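You operate a simulated robot arm through the tools that you are given. There is no shell and no other tool. Be economical: measure what you need, move in short steps, check, and stop when the job is done.

You are at the controls of a simulated robot arm. One attempt, no reset.

Task
Put the clay insulator labelled "U5" from the top of the long steel bench on the grey slab and the clay insulator marked "F4" on top of the brown soft blank.

The check looks at the end state, three seconds after you hand in, the way a careful person would. Anything else that was tipped, shoved, dropped, spilled or broken makes it a failure.

Robot
A 7-joint arm with a two-finger parallel gripper, fixed in place. Base frame: the origin is at the foot of the arm, x ahead of it, y to its left, z up; the work surface is at about z = 0. Readings come in mm, rad, newtons and seconds.
With the tool pointing down near the work surface it reaches from about 240 to 620 mm from the base axis. Its first joint turns from -1.152 to 1.152 rad. Payload 2.6 kg.
Tool frame: the origin (TCP) lies between the finger pads and is the grasp point; the fingertips stand 30 mm ahead of it; z points along the fingers, y is the line along which they close. Largest opening 94 mm; finger width 28, thickness 10; the body of the gripper, 50 by 96 mm, starts 55 mm behind the TCP.
Orientation is that of the tool frame in the base frame, as [roll, pitch, yaw] about the fixed x, y, z axes, in that order (R = Rz(yaw) Ry(pitch) Rx(roll)). With the fingers straight down and closing along the base's y, the tool's x points along the base's -x, its y along +y and its z along -z.

Tools
- The arm moves only by the tool servo_tool. Its argument "targets" is a list of rows, each an object of numbers (a shift or turn left out is 0, a gripper value left out holds the last): "dx", "dy", "dz": the shift along the base's x, y, z in units of 50 mm (1.0 is 50 mm); "yaw": the turn about the base's z in units of 6 degrees (1.0 is 6 degrees). In form: [{"dx": .., "dy": .., "dz": .., "yaw": ..}, ...]. A call has 1 to 8 rows; each row shifts and turns the commanded pose from where the row before left it. "grip" is the closure in counts, from 0 (fully open) to 255 (shut), set as the call begins (left out, the last holds). A call with a number of a shift or a turn outside -1 to 1 is refused whole. Rows are played at 5 a second. More than 50 mm and 0.15 rad between two rows, or a gripper value outside its range, and nothing of the call is played. Where a pose cannot be reached the arm comes as near as it can. A force on the tool above 40 N (or 10 N above the force at the start of the call, whichever is more), or a blocked arm, ends the call early, and 0.2 s more pass. The fingers move at their own pace (about 72 mm/s each) and stop on an object; they squeeze with about 43 N. The grip force told is the motor's: it shows also when the fingers shut on nothing. Time passes only in rows, and 0.2 s behind the last, so rows that do not move let the fingers close. It gives the time, the measured TCP pose, the force on the tool (base axes), the opening and the grip force at its end, in the units of the frame above (readings bear some noise).
- Cameras (640 x 400 px; columns grow to the right, rows downward): "scene" is fixed at [14.1, 417.9, 571.6]; the picture's right is [-0.92, -0.38, 0.00], its down [-0.20, 0.47, -0.86] and it looks along [0.33, -0.80, -0.51] (base axes); focal length 289 px, centre (320, 200). "wrist" rides on the gripper at [-37, 0, -58] in the tool frame; the picture's right is [0.00, -1.00, 0.00], its down [0.97, 0.00, -0.24] and it looks along [0.24, 0.00, 0.97] (tool axes); focal length 218 px, centre (320, 200).
- capture(camera): a new picture of that camera. No time passes.
- pixel_to_xyz(camera, pixels): for up to 12 pixels [column, row] of the newest picture of that camera ("zoom" is the newest enlarged one), the place [x, y, z] in the base frame of the surface seen there, good to about 2 mm. No time passes.
- close_up(camera, box): a new picture of the part [left, top, right, bottom] of that camera's present view, enlarged. No time passes.
- finish_job(): hands the job in; it is judged then, once.

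Keep the steps short. Do not move on a guess: measure, check each grasp and each placing, and mend mistakes. In all there are 60 turns and 30 pictures (those below and enlarged ones count). Leave the gripper open and the arm clear of the work at the hand-in unless told otherwise, and finish with a single line.

The tools are called after "Request:" by a JSON object that holds its "method" and its "body". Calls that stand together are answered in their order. servo_tool: Moves the arm, as the interface text tells. Its arguments: {"type":"object","properties":{"targets":{"type":"array","items":{"type":"object","properties":{"dx":{"type":"number"},"dy":{"type":"number"},"dz":{"type":"number"},"yaw":{"type":"number"}}}},"grip":{"type":"number"}},"required":["targets"]} The other tools are called the same way: capture (camera) takes a picture; pixel_to_xyz (camera, pixels) gives the place of the surface under pixels of a picture; close_up (camera, box) takes an enlarged picture of a part of a camera's view; finish_job () hands the job in.

At the start:

```text
t: 0.0
eef_pos: [323.2, -161.0, 427.2]
tool_rot: [-3.141, 0.0, -3.141]
force: [-0.6, 0.8, 0.5]
gripper_width: 94.2
gripper_force: 0.1
```

scene: 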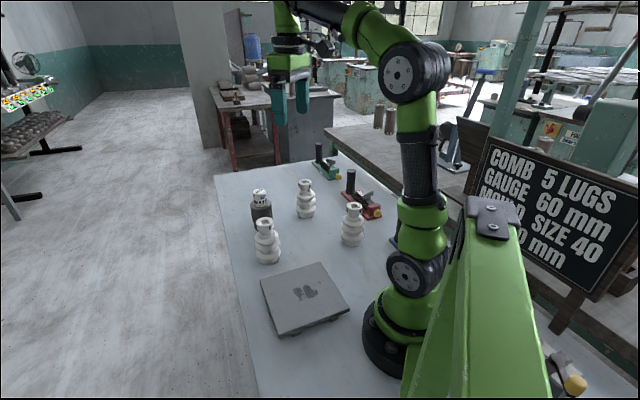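
wrist: 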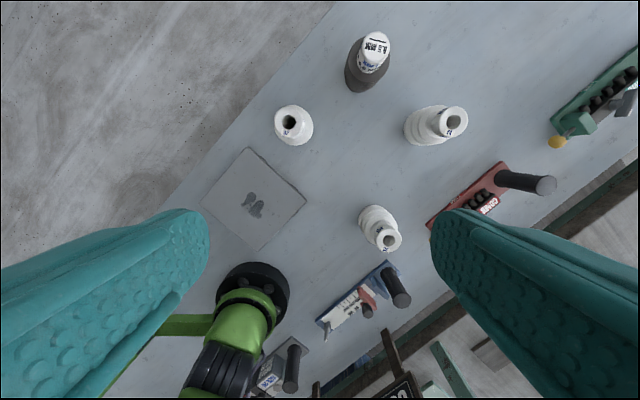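

I see three white insulators, a dark object with a white top, and the grey slab. I'll take enlarged views to read the labels.

Request:
{"method": "close_up", "body": {"camera": "scene", "box": [230, 140, 390, 240]}}

Request:
{"method": "close_up", "body": {"camera": "wrist", "box": [240, 20, 480, 170]}}

Request:
{"method": "close_up", "body": {"camera": "wrist", "box": [320, 150, 560, 300]}}

```text
4.00 times, centred on (310, 190) of scene
```

zoom: 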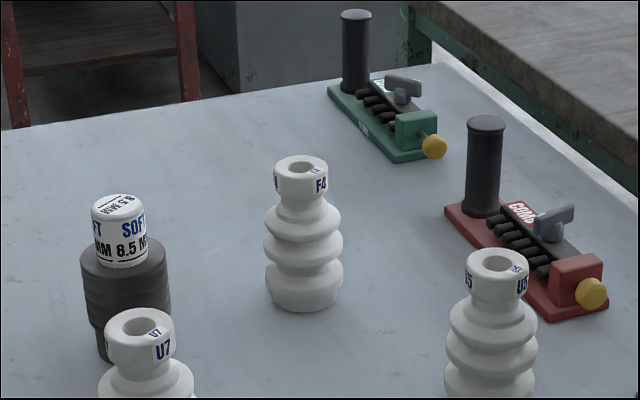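

```text
2.67 times, centred on (360, 95) of wrist
```

zoom: 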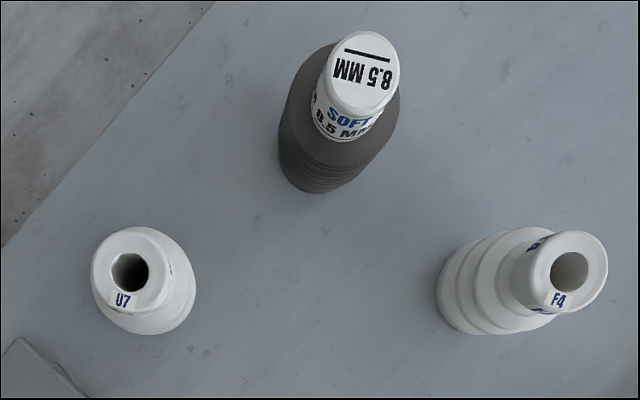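

```text
2.67 times, centred on (440, 225) of wrist
```

zoom: 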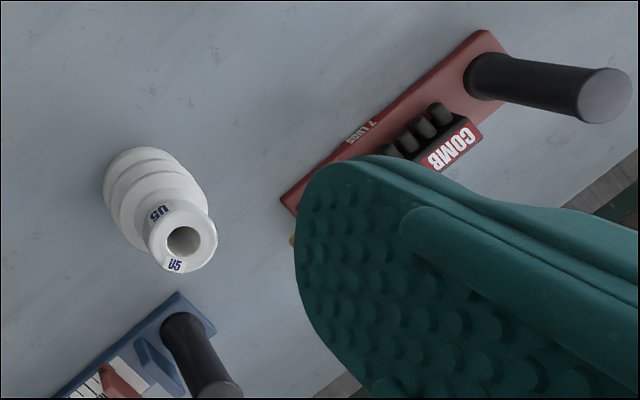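

Labels are clear: U5 is near (380,235) in the wrist view, F4 near (440,122), and the blank "SOFT 8.5 MM" near (368,62). I'll read the sign and measure heights and places.

Request:
{"method": "close_up", "body": {"camera": "scene", "box": [450, 110, 640, 330]}}

Request:
{"method": "close_up", "body": {"camera": "scene", "box": [236, 170, 316, 270]}}

Request:
{"method": "pixel_to_xyz", "body": {"camera": "wrist", "pixels": [[375, 36], [364, 43], [386, 43], [450, 112], [463, 116], [388, 229], [395, 248], [249, 148], [200, 205], [306, 200], [262, 250], [230, 230]]}}

Request:
{"method": "pixel_to_xyz", "body": {"camera": "scene", "pixels": [[306, 216], [306, 182], [300, 186], [311, 186], [353, 246], [354, 206], [348, 209], [360, 209], [260, 197], [255, 205], [268, 205], [304, 298]]}}

```text
1.82 times, centred on (545, 220) of scene
```

zoom: 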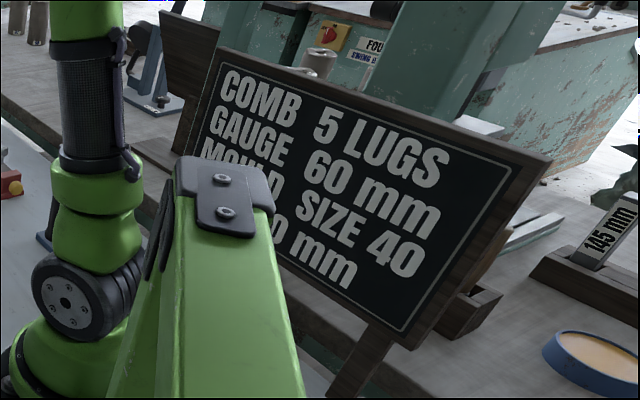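

```text
4.00 times, centred on (276, 220) of scene
```

zoom: 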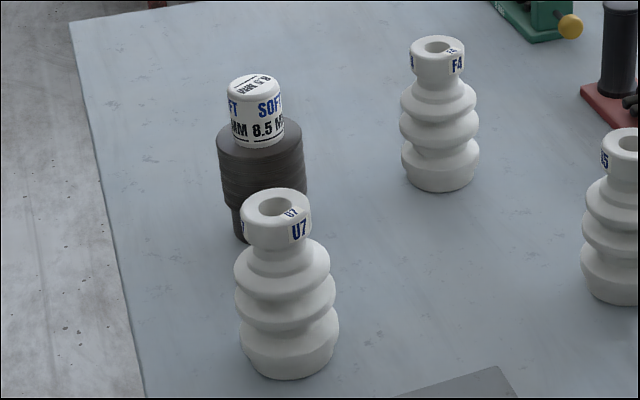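

```text
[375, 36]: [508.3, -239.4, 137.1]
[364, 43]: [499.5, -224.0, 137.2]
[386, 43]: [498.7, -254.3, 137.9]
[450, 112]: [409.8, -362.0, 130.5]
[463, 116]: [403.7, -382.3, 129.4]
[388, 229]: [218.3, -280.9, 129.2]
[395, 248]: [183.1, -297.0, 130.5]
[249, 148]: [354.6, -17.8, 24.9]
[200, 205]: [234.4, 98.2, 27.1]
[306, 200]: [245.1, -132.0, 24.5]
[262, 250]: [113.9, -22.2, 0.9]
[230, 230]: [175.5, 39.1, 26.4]
```

```text
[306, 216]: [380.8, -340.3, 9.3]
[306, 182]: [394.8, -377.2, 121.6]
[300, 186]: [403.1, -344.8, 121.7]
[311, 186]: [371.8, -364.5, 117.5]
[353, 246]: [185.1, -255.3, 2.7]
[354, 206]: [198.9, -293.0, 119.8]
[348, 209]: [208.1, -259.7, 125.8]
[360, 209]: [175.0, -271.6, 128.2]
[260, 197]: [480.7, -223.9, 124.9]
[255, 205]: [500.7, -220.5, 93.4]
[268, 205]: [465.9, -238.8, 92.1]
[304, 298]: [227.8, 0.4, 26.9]
```

The sign is just background. Next I look at the slab and U5's neighbours, and measure the clearances.

Request:
{"method": "close_up", "body": {"camera": "scene", "box": [250, 190, 410, 350]}}

Request:
{"method": "pixel_to_xyz", "body": {"camera": "wrist", "pixels": [[402, 300], [386, 262], [368, 311], [320, 322], [545, 186], [490, 206], [428, 225], [500, 165], [252, 207], [288, 297], [270, 200], [292, 123]]}}

Request:
{"method": "pixel_to_xyz", "body": {"camera": "scene", "pixels": [[262, 280], [318, 264], [349, 302], [281, 334], [290, 310], [333, 227], [340, 235], [366, 232], [290, 200], [286, 205], [254, 236], [281, 250]]}}

```text
2.50 times, centred on (330, 270) of scene
```

zoom: 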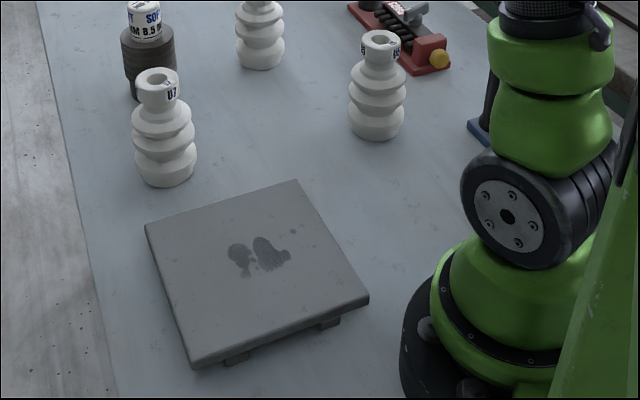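

```text
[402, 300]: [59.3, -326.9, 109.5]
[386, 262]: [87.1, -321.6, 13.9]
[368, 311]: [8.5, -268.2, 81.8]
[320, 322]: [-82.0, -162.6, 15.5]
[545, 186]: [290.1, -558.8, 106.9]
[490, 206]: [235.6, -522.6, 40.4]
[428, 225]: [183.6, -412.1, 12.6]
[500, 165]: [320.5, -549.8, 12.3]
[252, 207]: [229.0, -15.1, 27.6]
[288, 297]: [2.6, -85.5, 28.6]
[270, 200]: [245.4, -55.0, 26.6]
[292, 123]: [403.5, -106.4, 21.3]
```

```text
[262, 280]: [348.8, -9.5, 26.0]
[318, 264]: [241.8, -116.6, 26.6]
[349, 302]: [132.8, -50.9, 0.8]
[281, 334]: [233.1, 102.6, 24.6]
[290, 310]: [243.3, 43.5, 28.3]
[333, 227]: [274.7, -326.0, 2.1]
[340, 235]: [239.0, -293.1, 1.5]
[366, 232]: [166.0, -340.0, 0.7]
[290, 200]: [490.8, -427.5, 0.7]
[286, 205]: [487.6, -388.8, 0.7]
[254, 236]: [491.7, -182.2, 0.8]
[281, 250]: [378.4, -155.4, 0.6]
```

The slab is level at about z=27 with centre near (240,-8), and the insulators are about 130 tall. U5's axis is near (197,-282). I'll move above it at z≈250, where everything is cleared.

Request:
{"method": "servo_tool", "body": {"targets": [{"dx": -0.42, "dy": -0.403, "dz": -0.59}, {"dx": -0.42, "dy": -0.403, "dz": -0.59}, {"dx": -0.42, "dy": -0.403, "dz": -0.59}, {"dx": -0.42, "dy": -0.403, "dz": -0.59}, {"dx": -0.42, "dy": -0.403, "dz": -0.59}, {"dx": -0.42, "dy": -0.403, "dz": -0.59}, {}, {}], "grip": 0}}

Request:
{"method": "capture", "body": {"camera": "wrist"}}

```text
t: 1.8
eef_pos: [197.3, -282.1, 248.8]
tool_rot: [-3.141, 0.0, 3.141]
force: [0.2, 0.3, 1.1]
gripper_width: 94.2
gripper_force: 0.2
```

```text
21 pictures are left
```

wrist: 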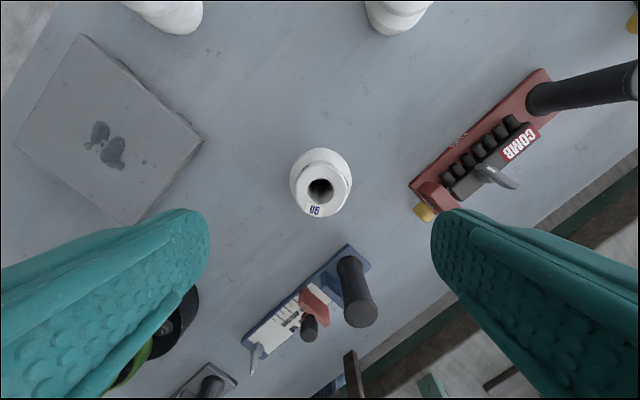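

U5's rim spans about columns 302–341 around (320,188). I'll measure points on the rim and ribs, plus nearby tool parts.

Request:
{"method": "pixel_to_xyz", "body": {"camera": "wrist", "pixels": [[306, 190], [337, 190], [321, 175], [321, 203], [294, 183], [348, 183], [290, 180], [352, 180], [423, 212], [440, 205], [358, 305], [350, 262]]}}

Request:
{"method": "close_up", "body": {"camera": "wrist", "box": [260, 130, 380, 230]}}

```text
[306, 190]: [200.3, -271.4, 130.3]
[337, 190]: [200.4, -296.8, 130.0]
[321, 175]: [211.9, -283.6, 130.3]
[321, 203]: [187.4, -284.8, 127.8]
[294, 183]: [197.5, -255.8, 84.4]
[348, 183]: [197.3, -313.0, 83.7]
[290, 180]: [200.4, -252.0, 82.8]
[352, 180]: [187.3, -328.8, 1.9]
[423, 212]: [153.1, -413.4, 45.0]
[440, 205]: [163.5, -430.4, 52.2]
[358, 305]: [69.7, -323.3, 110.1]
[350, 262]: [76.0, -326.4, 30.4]
```

```text
4.00 times, centred on (320, 180) of wrist
```

zoom: 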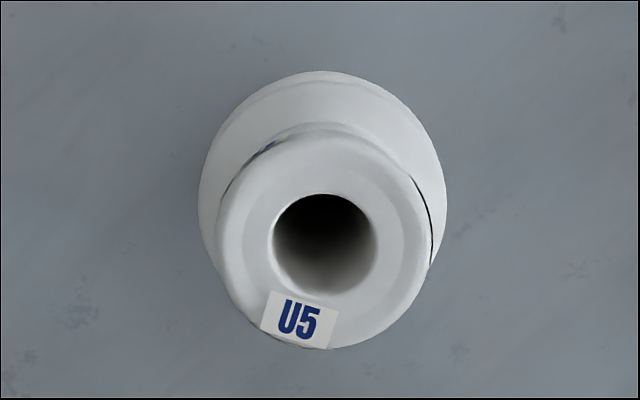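

U5's axis is at (200,-284), with rib diameter about 62 at z≈83. Lower to TCP z=85, which puts the tips at 55 and the gripper body at 140, above the 130 top.

Request:
{"method": "servo_tool", "body": {"targets": [{"dx": 0.05, "dy": -0.04, "dz": -0.4}, {"dz": -0.6}, {"dz": -0.6}, {"dz": -0.6}, {"dz": -0.6}, {"dz": -0.476}, {}]}}

Request:
{"method": "capture", "body": {"camera": "wrist"}}

```text
t: 3.4
eef_pos: [198.6, -283.9, 86.2]
tool_rot: [3.14, -0.002, 3.141]
force: [-0.4, 0.6, 0.1]
gripper_width: 94.1
gripper_force: 0.1
```

```text
19 pictures are left
```

wrist: 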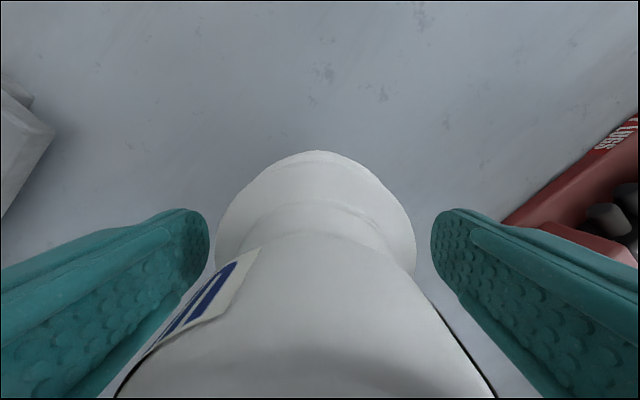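

The fingers straddle U5 evenly. I'll close moderately first and read the result.

Request:
{"method": "servo_tool", "body": {"targets": [{}, {}, {}, {}], "grip": 115}}

```text
t: 4.4
eef_pos: [198.4, -284.5, 86.0]
tool_rot: [-3.141, -0.003, 3.141]
force: [0.5, -0.4, -0.6]
gripper_width: 70.8
gripper_force: 42.7
```

The fingers stopped at 70.8 mm with 43 N, so they are holding. I'll lift 30 mm and check.

Request:
{"method": "servo_tool", "body": {"targets": [{"dz": 0.2}, {"dz": 0.4}, {}]}}

Request:
{"method": "capture", "body": {"camera": "scene"}}

Request:
{"method": "capture", "body": {"camera": "wrist"}}

```text
t: 5.2
eef_pos: [198.0, -283.1, 115.5]
tool_rot: [-3.141, 0.002, 3.142]
force: [0.1, 0.7, -5.2]
gripper_width: 70.7
gripper_force: 43.8
```

```text
18 pictures are left
```

scene: 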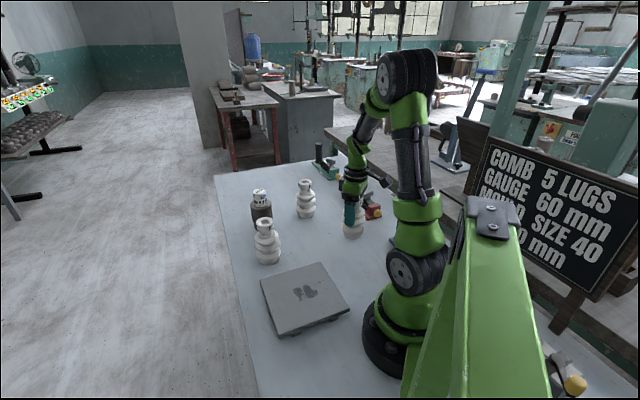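

```text
17 pictures are left
```

wrist: 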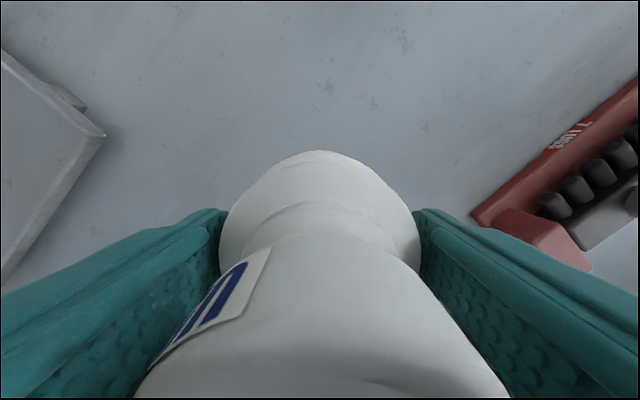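

U5 is held (about 5 N) and nothing else moved. I'll raise it to TCP z≈185 and carry it toward the slab at (250,-8).

Request:
{"method": "servo_tool", "body": {"targets": [{"dz": 0.7}, {"dz": 0.7}, {"dx": 0.17, "dy": 0.7}, {"dx": 0.17, "dy": 0.8}, {"dx": 0.17, "dy": 0.8}, {"dx": 0.17, "dy": 0.8}, {"dx": 0.17, "dy": 0.8}, {"dx": 0.17, "dy": 0.8}]}}

Request:
{"method": "servo_tool", "body": {"targets": [{"dy": 0.8}, {}, {}]}}

Request:
{"method": "capture", "body": {"camera": "scene"}}

```text
t: 7.0
eef_pos: [252.3, -47.9, 185.1]
tool_rot: [3.141, -0.001, 3.141]
force: [0.0, 0.9, -6.1]
gripper_width: 70.6
gripper_force: 42.5
```

```text
t: 7.8
eef_pos: [249.3, -8.7, 186.7]
tool_rot: [3.141, -0.001, 3.14]
force: [-0.4, 0.3, -6.0]
gripper_width: 70.7
gripper_force: 43.2
```

```text
16 pictures are left
```

scene: 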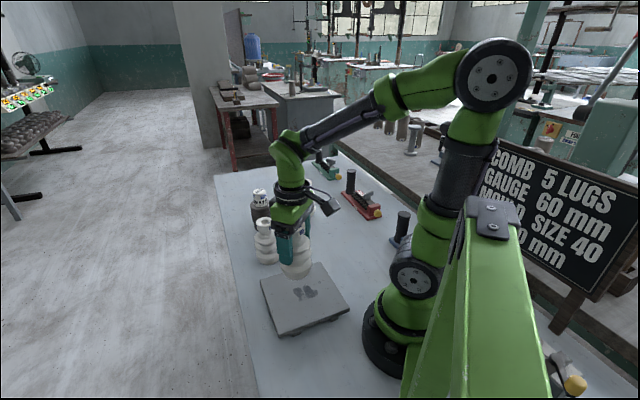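

U5 is over the slab with its bottom at about z=100. I'll lower to TCP 118 and then ease down to contact at about 112.

Request:
{"method": "servo_tool", "body": {"targets": [{"dz": -0.4}, {"dz": -0.5}, {"dz": -0.46}, {}]}}

Request:
{"method": "servo_tool", "body": {"targets": [{"dz": -0.04}, {"dz": -0.03}, {}]}}

```text
t: 8.8
eef_pos: [247.6, -7.5, 117.9]
tool_rot: [-3.141, -0.001, -3.14]
force: [0.1, 0.1, -6.2]
gripper_width: 70.6
gripper_force: 42.5
```

```text
t: 9.6
eef_pos: [250.1, -8.6, 113.5]
tool_rot: [3.141, -0.001, 3.14]
force: [-0.9, 0.7, -5.1]
gripper_width: 70.7
gripper_force: 43.2
```

The full weight is still on the tool. I'll ease down 1 mm at a time.

Request:
{"method": "servo_tool", "body": {"targets": [{"dz": -0.02}, {}]}}

Request:
{"method": "servo_tool", "body": {"targets": [{"dz": -0.02}, {}]}}

```text
t: 10.2
eef_pos: [249.5, -8.7, 114.1]
tool_rot: [3.141, 0.001, 3.141]
force: [0.0, 0.9, -6.7]
gripper_width: 70.9
gripper_force: 43.4
```

```text
t: 10.8
eef_pos: [251.8, -8.8, 112.4]
tool_rot: [-3.141, 0.0, 3.14]
force: [-0.7, 0.4, 0.3]
gripper_width: 70.8
gripper_force: 43.2
```

The force fell to about 0, so U5 rests on the slab. I'll open the gripper and rise.

Request:
{"method": "servo_tool", "body": {"targets": [{}, {}, {}], "grip": 0}}

Request:
{"method": "servo_tool", "body": {"targets": [{"dz": 0.3}, {"dz": 0.7}, {"dz": 0.9}, {"dz": 0.9}, {}]}}

Request:
{"method": "capture", "body": {"camera": "scene"}}

```text
t: 11.6
eef_pos: [251.1, -7.4, 113.1]
tool_rot: [-3.14, -0.001, -3.141]
force: [-0.6, 0.2, -0.6]
gripper_width: 94.2
gripper_force: 0.0
```

```text
t: 12.8
eef_pos: [251.2, -10.2, 252.6]
tool_rot: [-3.141, 0.0, 3.141]
force: [0.5, 0.4, 0.3]
gripper_width: 94.1
gripper_force: 0.0
```

```text
15 pictures are left
```

scene: 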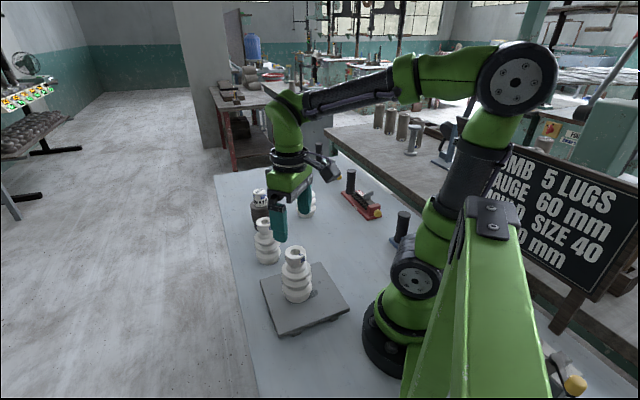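

U5 stands on the slab. Before taking F4, I move above the soft blank to measure it.

Request:
{"method": "servo_tool", "body": {"targets": [{"dx": 0.64, "dy": -0.64, "dz": 0.1}, {"dx": 0.64, "dy": -0.64, "dz": 0.1}, {"dx": 0.64, "dy": -0.64, "dz": 0.1}, {"dx": 0.64, "dy": -0.64, "dz": 0.1}, {"dx": 0.64, "dy": -0.64, "dz": 0.1}, {"dx": 0.64, "dy": -0.64, "dz": 0.1}, {"dx": 0.64, "dy": -0.64, "dz": 0.1}, {}]}}

Request:
{"method": "capture", "body": {"camera": "wrist"}}

```text
t: 14.6
eef_pos: [475.1, -234.5, 286.7]
tool_rot: [3.141, -0.001, 3.14]
force: [0.0, -0.2, 0.5]
gripper_width: 94.2
gripper_force: 0.1
```

```text
14 pictures are left
```

wrist: 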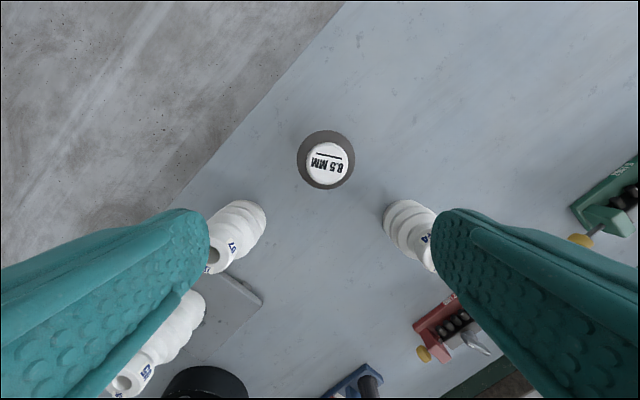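

Request:
{"method": "close_up", "body": {"camera": "wrist", "box": [286, 120, 366, 200]}}

Request:
{"method": "pixel_to_xyz", "body": {"camera": "wrist", "pixels": [[327, 145], [327, 181], [309, 163], [346, 163], [327, 163], [327, 134], [301, 160], [351, 160], [327, 186], [330, 136], [336, 178], [316, 150]]}}

```text
5.00 times, centred on (326, 160) of wrist
```

zoom: 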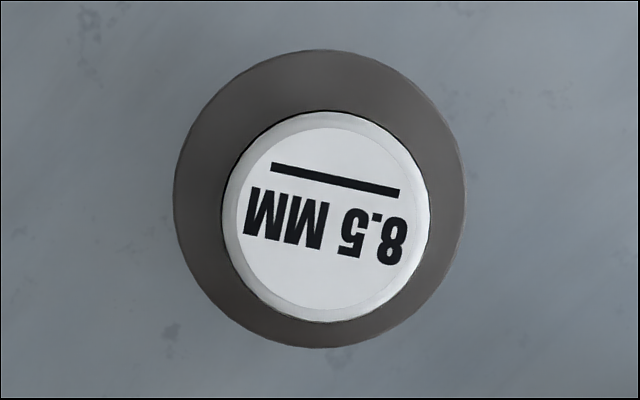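

```text
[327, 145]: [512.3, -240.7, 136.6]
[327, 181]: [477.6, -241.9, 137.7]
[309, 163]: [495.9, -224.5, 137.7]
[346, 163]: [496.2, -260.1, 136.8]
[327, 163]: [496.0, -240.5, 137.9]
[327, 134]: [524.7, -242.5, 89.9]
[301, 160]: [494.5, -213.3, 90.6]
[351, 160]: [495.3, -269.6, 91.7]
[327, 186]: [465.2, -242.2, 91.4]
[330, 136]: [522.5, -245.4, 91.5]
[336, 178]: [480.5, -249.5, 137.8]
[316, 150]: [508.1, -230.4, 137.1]
```

The blank is centred at (495.5,-241.7). Its white printed top is 36 across at z≈137.4, on a 62-wide brown shoulder at z≈91. Now I move above F4.

Request:
{"method": "servo_tool", "body": {"targets": [{"dx": -0.348, "dy": -0.5, "dz": -0.15}, {"dx": -0.348, "dy": -0.5, "dz": -0.15}, {"dx": -0.348, "dy": -0.5, "dz": -0.15}, {"dx": -0.348, "dy": -0.5, "dz": -0.15}, {"dx": -0.348, "dy": -0.5, "dz": -0.15}, {}, {}]}}

Request:
{"method": "capture", "body": {"camera": "wrist"}}

```text
t: 16.2
eef_pos: [389.1, -360.9, 250.5]
tool_rot: [3.142, 0.0, -3.141]
force: [-0.2, -0.3, 0.0]
gripper_width: 94.0
gripper_force: 0.1
```

```text
12 pictures are left
```

wrist: 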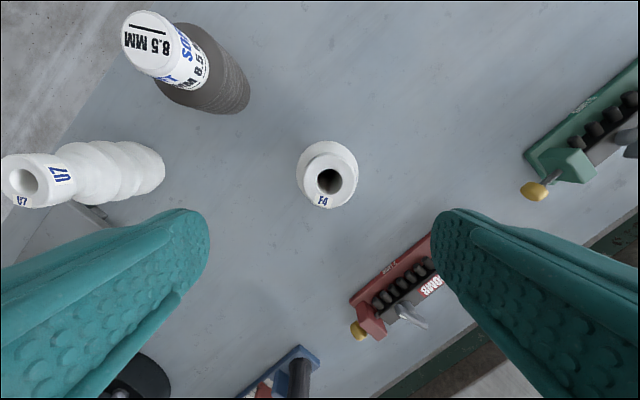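

Request:
{"method": "pixel_to_xyz", "body": {"camera": "wrist", "pixels": [[315, 180], [345, 180], [330, 165], [330, 195], [300, 172], [354, 172], [364, 322], [358, 333]]}}

Request:
{"method": "close_up", "body": {"camera": "wrist", "box": [280, 125, 380, 225]}}

```text
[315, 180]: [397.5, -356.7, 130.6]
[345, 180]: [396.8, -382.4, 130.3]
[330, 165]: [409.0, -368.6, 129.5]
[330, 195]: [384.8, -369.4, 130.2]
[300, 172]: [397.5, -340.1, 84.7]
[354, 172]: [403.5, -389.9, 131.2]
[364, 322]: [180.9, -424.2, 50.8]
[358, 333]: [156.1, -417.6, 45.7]
```

```text
4.00 times, centred on (330, 175) of wrist
```

zoom: 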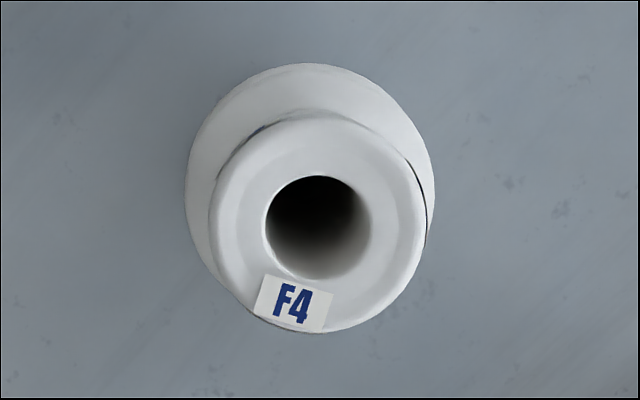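

F4's axis is at (397,-369). I centre on it and lower to TCP z≈86.

Request:
{"method": "servo_tool", "body": {"targets": [{"dx": 0.156, "dy": -0.166, "dz": -0.3}, {"dz": -0.6}, {"dz": -0.6}, {"dz": -0.6}, {"dz": -0.6}, {"dz": -0.59}, {}]}}

Request:
{"method": "capture", "body": {"camera": "wrist"}}

```text
t: 17.8
eef_pos: [396.7, -369.3, 83.5]
tool_rot: [3.141, 0.0, 3.141]
force: [0.4, -0.1, 0.3]
gripper_width: 94.0
gripper_force: 0.1
```

```text
10 pictures are left
```

wrist: 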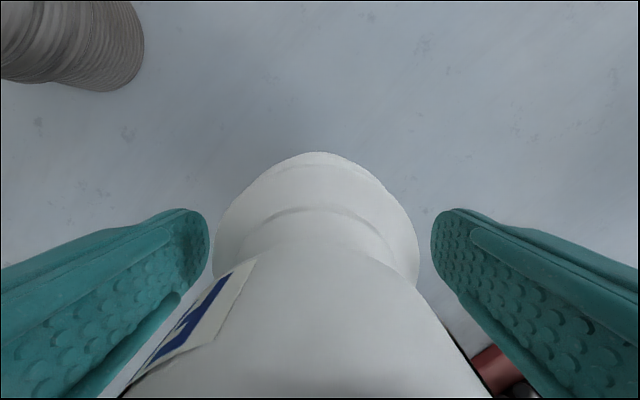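

F4 is centred between the fingers. I'll close as before, then lift 30 mm.

Request:
{"method": "servo_tool", "body": {"targets": [{}, {}, {}, {}], "grip": 115}}

Request:
{"method": "servo_tool", "body": {"targets": [{"dz": 0.2}, {"dz": 0.4}, {}, {}]}}

Request:
{"method": "capture", "body": {"camera": "wrist"}}

```text
t: 18.8
eef_pos: [396.9, -368.3, 84.1]
tool_rot: [3.141, 0.001, 3.14]
force: [1.0, 1.8, -0.8]
gripper_width: 70.9
gripper_force: 43.0
```

```text
t: 19.8
eef_pos: [396.7, -368.2, 114.9]
tool_rot: [-3.141, -0.001, 3.141]
force: [-0.2, 0.4, -4.8]
gripper_width: 70.6
gripper_force: 43.0
```

```text
9 pictures are left
```

wrist: 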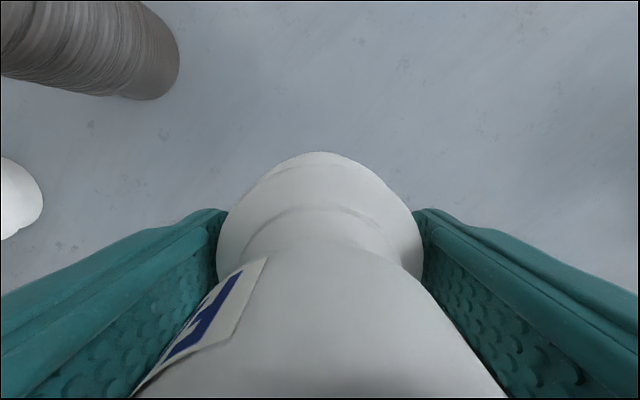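

F4 is held at about 5 N. I raise to TCP z≈255 and move over the blank, where the bottom at about 170 clears the 137 top.

Request:
{"method": "servo_tool", "body": {"targets": [{"dz": 0.7}, {"dz": 0.7}, {"dz": 0.7}, {"dz": 0.7}, {}]}}

Request:
{"method": "servo_tool", "body": {"targets": [{"dx": 0.329, "dy": 0.42}, {"dx": 0.329, "dy": 0.42}, {"dx": 0.329, "dy": 0.42}, {"dx": 0.329, "dy": 0.42}, {"dx": 0.329, "dy": 0.42}, {"dx": 0.329, "dy": 0.42}, {}, {}]}}

Request:
{"method": "close_up", "body": {"camera": "scene", "box": [210, 130, 330, 240]}}

```text
t: 21.0
eef_pos: [395.8, -367.7, 254.9]
tool_rot: [3.142, 0.0, -3.141]
force: [0.2, -0.1, -5.1]
gripper_width: 71.0
gripper_force: 43.2
```

```text
t: 22.8
eef_pos: [494.4, -241.5, 256.5]
tool_rot: [3.141, -0.001, -3.141]
force: [-0.2, 0.2, -5.1]
gripper_width: 70.7
gripper_force: 42.6
```

```text
3.64 times, centred on (270, 185) of scene
```

zoom: 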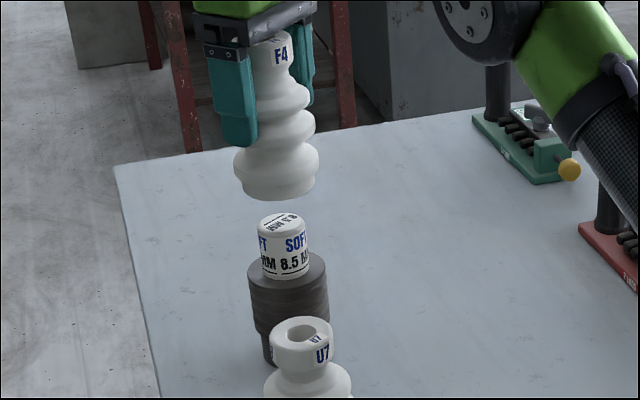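

F4 sits centred over the white top in the picture. I lower to TCP z≈226, about 4 mm above expected contact, and then go slowly on force.

Request:
{"method": "servo_tool", "body": {"targets": [{"dz": -0.2}, {"dz": -0.2}, {"dz": -0.18}, {}]}}

Request:
{"method": "close_up", "body": {"camera": "scene", "box": [220, 150, 300, 250]}}

```text
t: 23.8
eef_pos: [495.3, -241.7, 226.5]
tool_rot: [3.142, 0.0, 3.141]
force: [-0.7, 0.3, -6.0]
gripper_width: 71.1
gripper_force: 43.5
```

```text
4.00 times, centred on (260, 200) of scene
```

zoom: 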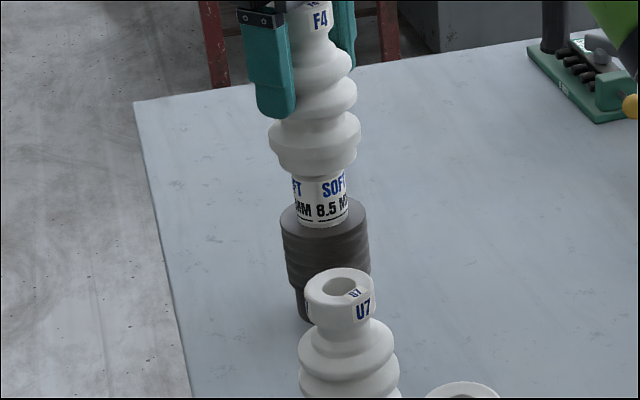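

Well aligned: base centre column is about 315, white top about 320, shoulder about 325, following the lens slope. Now small steps down.

Request:
{"method": "servo_tool", "body": {"targets": [{"dz": -0.04}, {}]}}

Request:
{"method": "servo_tool", "body": {"targets": [{"dz": -0.03}, {}]}}

```text
t: 24.4
eef_pos: [494.0, -242.6, 223.7]
tool_rot: [3.141, 0.001, 3.142]
force: [-0.4, 0.9, -6.0]
gripper_width: 70.6
gripper_force: 43.3
```

```text
t: 25.0
eef_pos: [494.3, -240.5, 222.1]
tool_rot: [3.141, 0.0, -3.141]
force: [0.1, -0.5, -4.8]
gripper_width: 70.7
gripper_force: 42.6
```

Request:
{"method": "servo_tool", "body": {"targets": [{"dz": -0.02}, {}]}}

Request:
{"method": "servo_tool", "body": {"targets": [{"dz": -0.02}, {}]}}

```text
t: 25.6
eef_pos: [494.3, -241.0, 221.7]
tool_rot: [-3.141, 0.0, 3.14]
force: [-0.4, -0.5, -5.7]
gripper_width: 70.8
gripper_force: 43.4
```

```text
t: 26.2
eef_pos: [493.5, -240.9, 222.5]
tool_rot: [3.14, -0.001, 3.14]
force: [-0.1, -0.2, -5.0]
gripper_width: 71.0
gripper_force: 42.8
```

Still about 5 N hanging. I continue 1 mm at a time and watch whether the weight is passing to the blank.

Request:
{"method": "servo_tool", "body": {"targets": [{"dz": -0.02}, {}]}}

Request:
{"method": "servo_tool", "body": {"targets": [{"dz": -0.02}, {}]}}

Request:
{"method": "close_up", "body": {"camera": "scene", "box": [236, 180, 276, 230]}}

```text
t: 26.8
eef_pos: [494.1, -240.9, 219.3]
tool_rot: [-3.141, 0.0, 3.14]
force: [-1.5, -0.2, -2.4]
gripper_width: 70.9
gripper_force: 43.1
```

```text
t: 27.4
eef_pos: [493.7, -241.3, 220.2]
tool_rot: [-3.141, 0.002, 3.141]
force: [-5.2, 2.9, 9.2]
gripper_width: 70.8
gripper_force: 43.2
```

```text
8.00 times, centred on (256, 205) of scene
```

zoom: 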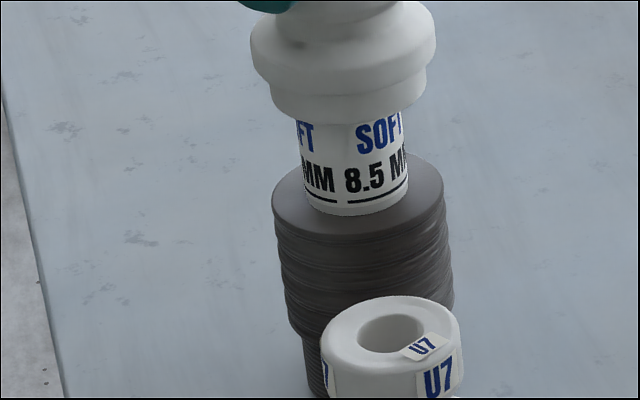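

Contact made, with the blank now pushing up 9 N plus some sideways force. I back off about 1 mm so only the insulator's weight rests on it.

Request:
{"method": "servo_tool", "body": {"targets": [{"dz": 0.014}, {}, {}]}}

```text
t: 28.2
eef_pos: [493.8, -242.3, 218.6]
tool_rot: [-3.142, 0.002, 3.141]
force: [-2.5, 2.6, 9.4]
gripper_width: 70.9
gripper_force: 42.8
```

Request:
{"method": "servo_tool", "body": {"targets": [{"dz": 0.014}, {}, {}]}}

```text
t: 29.0
eef_pos: [494.6, -241.0, 220.2]
tool_rot: [-3.141, 0.0, 3.14]
force: [3.7, 0.3, 5.1]
gripper_width: 70.5
gripper_force: 43.0
```

Request:
{"method": "servo_tool", "body": {"targets": [{"dz": 0.01}, {}, {}]}}

```text
t: 29.8
eef_pos: [492.1, -242.2, 219.8]
tool_rot: [3.141, -0.002, 3.141]
force: [2.3, -1.2, -0.2]
gripper_width: 70.9
gripper_force: 43.1
```

The vertical force is about zero, so F4's weight is on the blank. One picture before release to check that both stand upright.

Request:
{"method": "close_up", "body": {"camera": "scene", "box": [220, 140, 300, 240]}}

Request:
{"method": "pixel_to_xyz", "body": {"camera": "zoom", "pixels": [[296, 230], [344, 230], [320, 240], [276, 205], [355, 205], [316, 212], [285, 262], [366, 262]]}}

```text
4.00 times, centred on (260, 190) of scene
```

zoom: 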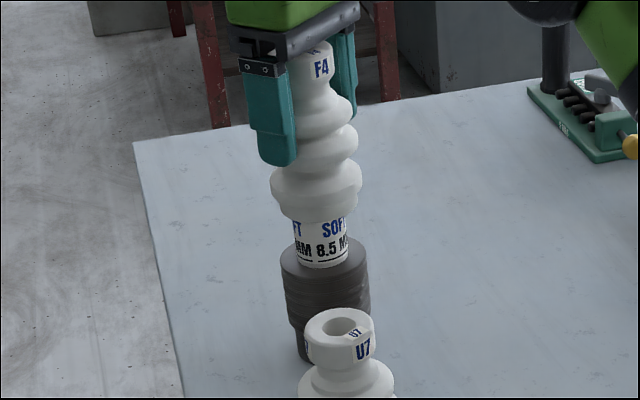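

```text
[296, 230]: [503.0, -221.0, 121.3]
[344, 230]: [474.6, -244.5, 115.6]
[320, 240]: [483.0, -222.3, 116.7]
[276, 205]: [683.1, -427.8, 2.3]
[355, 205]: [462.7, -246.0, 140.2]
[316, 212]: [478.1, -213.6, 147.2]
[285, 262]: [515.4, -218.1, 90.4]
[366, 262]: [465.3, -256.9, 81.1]
```

Both are upright and aligned. I open the fingers and hold still.

Request:
{"method": "servo_tool", "body": {"targets": [{}, {}, {}, {}], "grip": 0}}

Request:
{"method": "close_up", "body": {"camera": "scene", "box": [220, 140, 300, 240]}}

```text
t: 30.8
eef_pos: [493.7, -240.9, 221.1]
tool_rot: [3.14, 0.0, 3.14]
force: [0.4, 0.4, 0.7]
gripper_width: 93.8
gripper_force: 0.1
```

```text
4.00 times, centred on (260, 190) of scene
```

zoom: 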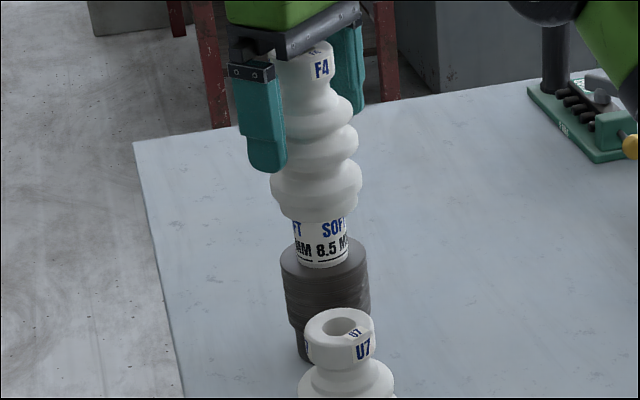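

F4 stands steady with the fingers free of it. I rise straight up well past its top (267) before moving away.

Request:
{"method": "servo_tool", "body": {"targets": [{"dz": 0.2}, {"dz": 0.5}, {"dz": 0.7}, {"dz": 0.8}, {"dz": 0.8}, {}, {}]}}

Request:
{"method": "capture", "body": {"camera": "scene"}}

```text
t: 32.4
eef_pos: [489.7, -235.0, 321.1]
tool_rot: [-3.141, 0.001, -3.141]
force: [0.3, 0.2, 0.1]
gripper_width: 93.9
gripper_force: 0.0
out of reach, approached as far as the arm can: row 4, 5
```

```text
3 pictures are left
```

scene: 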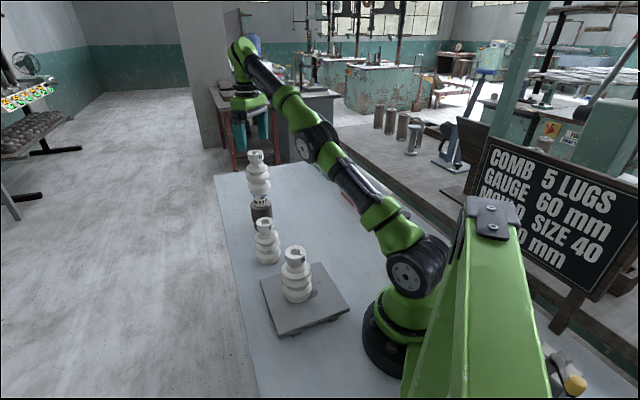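

Both are in place and the tips at z≈291 clear F4's top at 267. I pull back toward the base at this height or higher, clear of everything.

Request:
{"method": "servo_tool", "body": {"targets": [{"dx": -0.6, "dy": 0.28}, {"dx": -0.6, "dy": 0.28}, {"dx": -0.6, "dy": 0.28}, {"dz": 0.5}, {"dz": 0.5}, {}, {}, {}]}}

Request:
{"method": "close_up", "body": {"camera": "scene", "box": [210, 130, 420, 340]}}

```text
t: 34.2
eef_pos: [398.7, -192.6, 370.1]
tool_rot: [3.141, 0.0, -3.14]
force: [0.0, -0.8, -0.1]
gripper_width: 94.2
gripper_force: 0.0
```

```text
1.90 times, centred on (315, 235) of scene
```

zoom: 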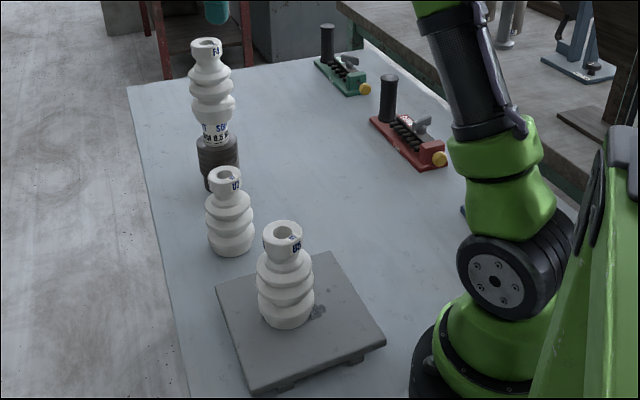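

U5 stands on the slab, F4 stands upright on the blank, and U7 and the tools are untouched. The gripper is open and the arm is clear, so I hand in.

Request:
{"method": "finish_job", "body": {}}

```text
The job is handed in.
```

U5 is standing on the grey slab and F4 is standing upright on top of the brown soft blank; the last picture showed nothing else disturbed, and the job is handed in.
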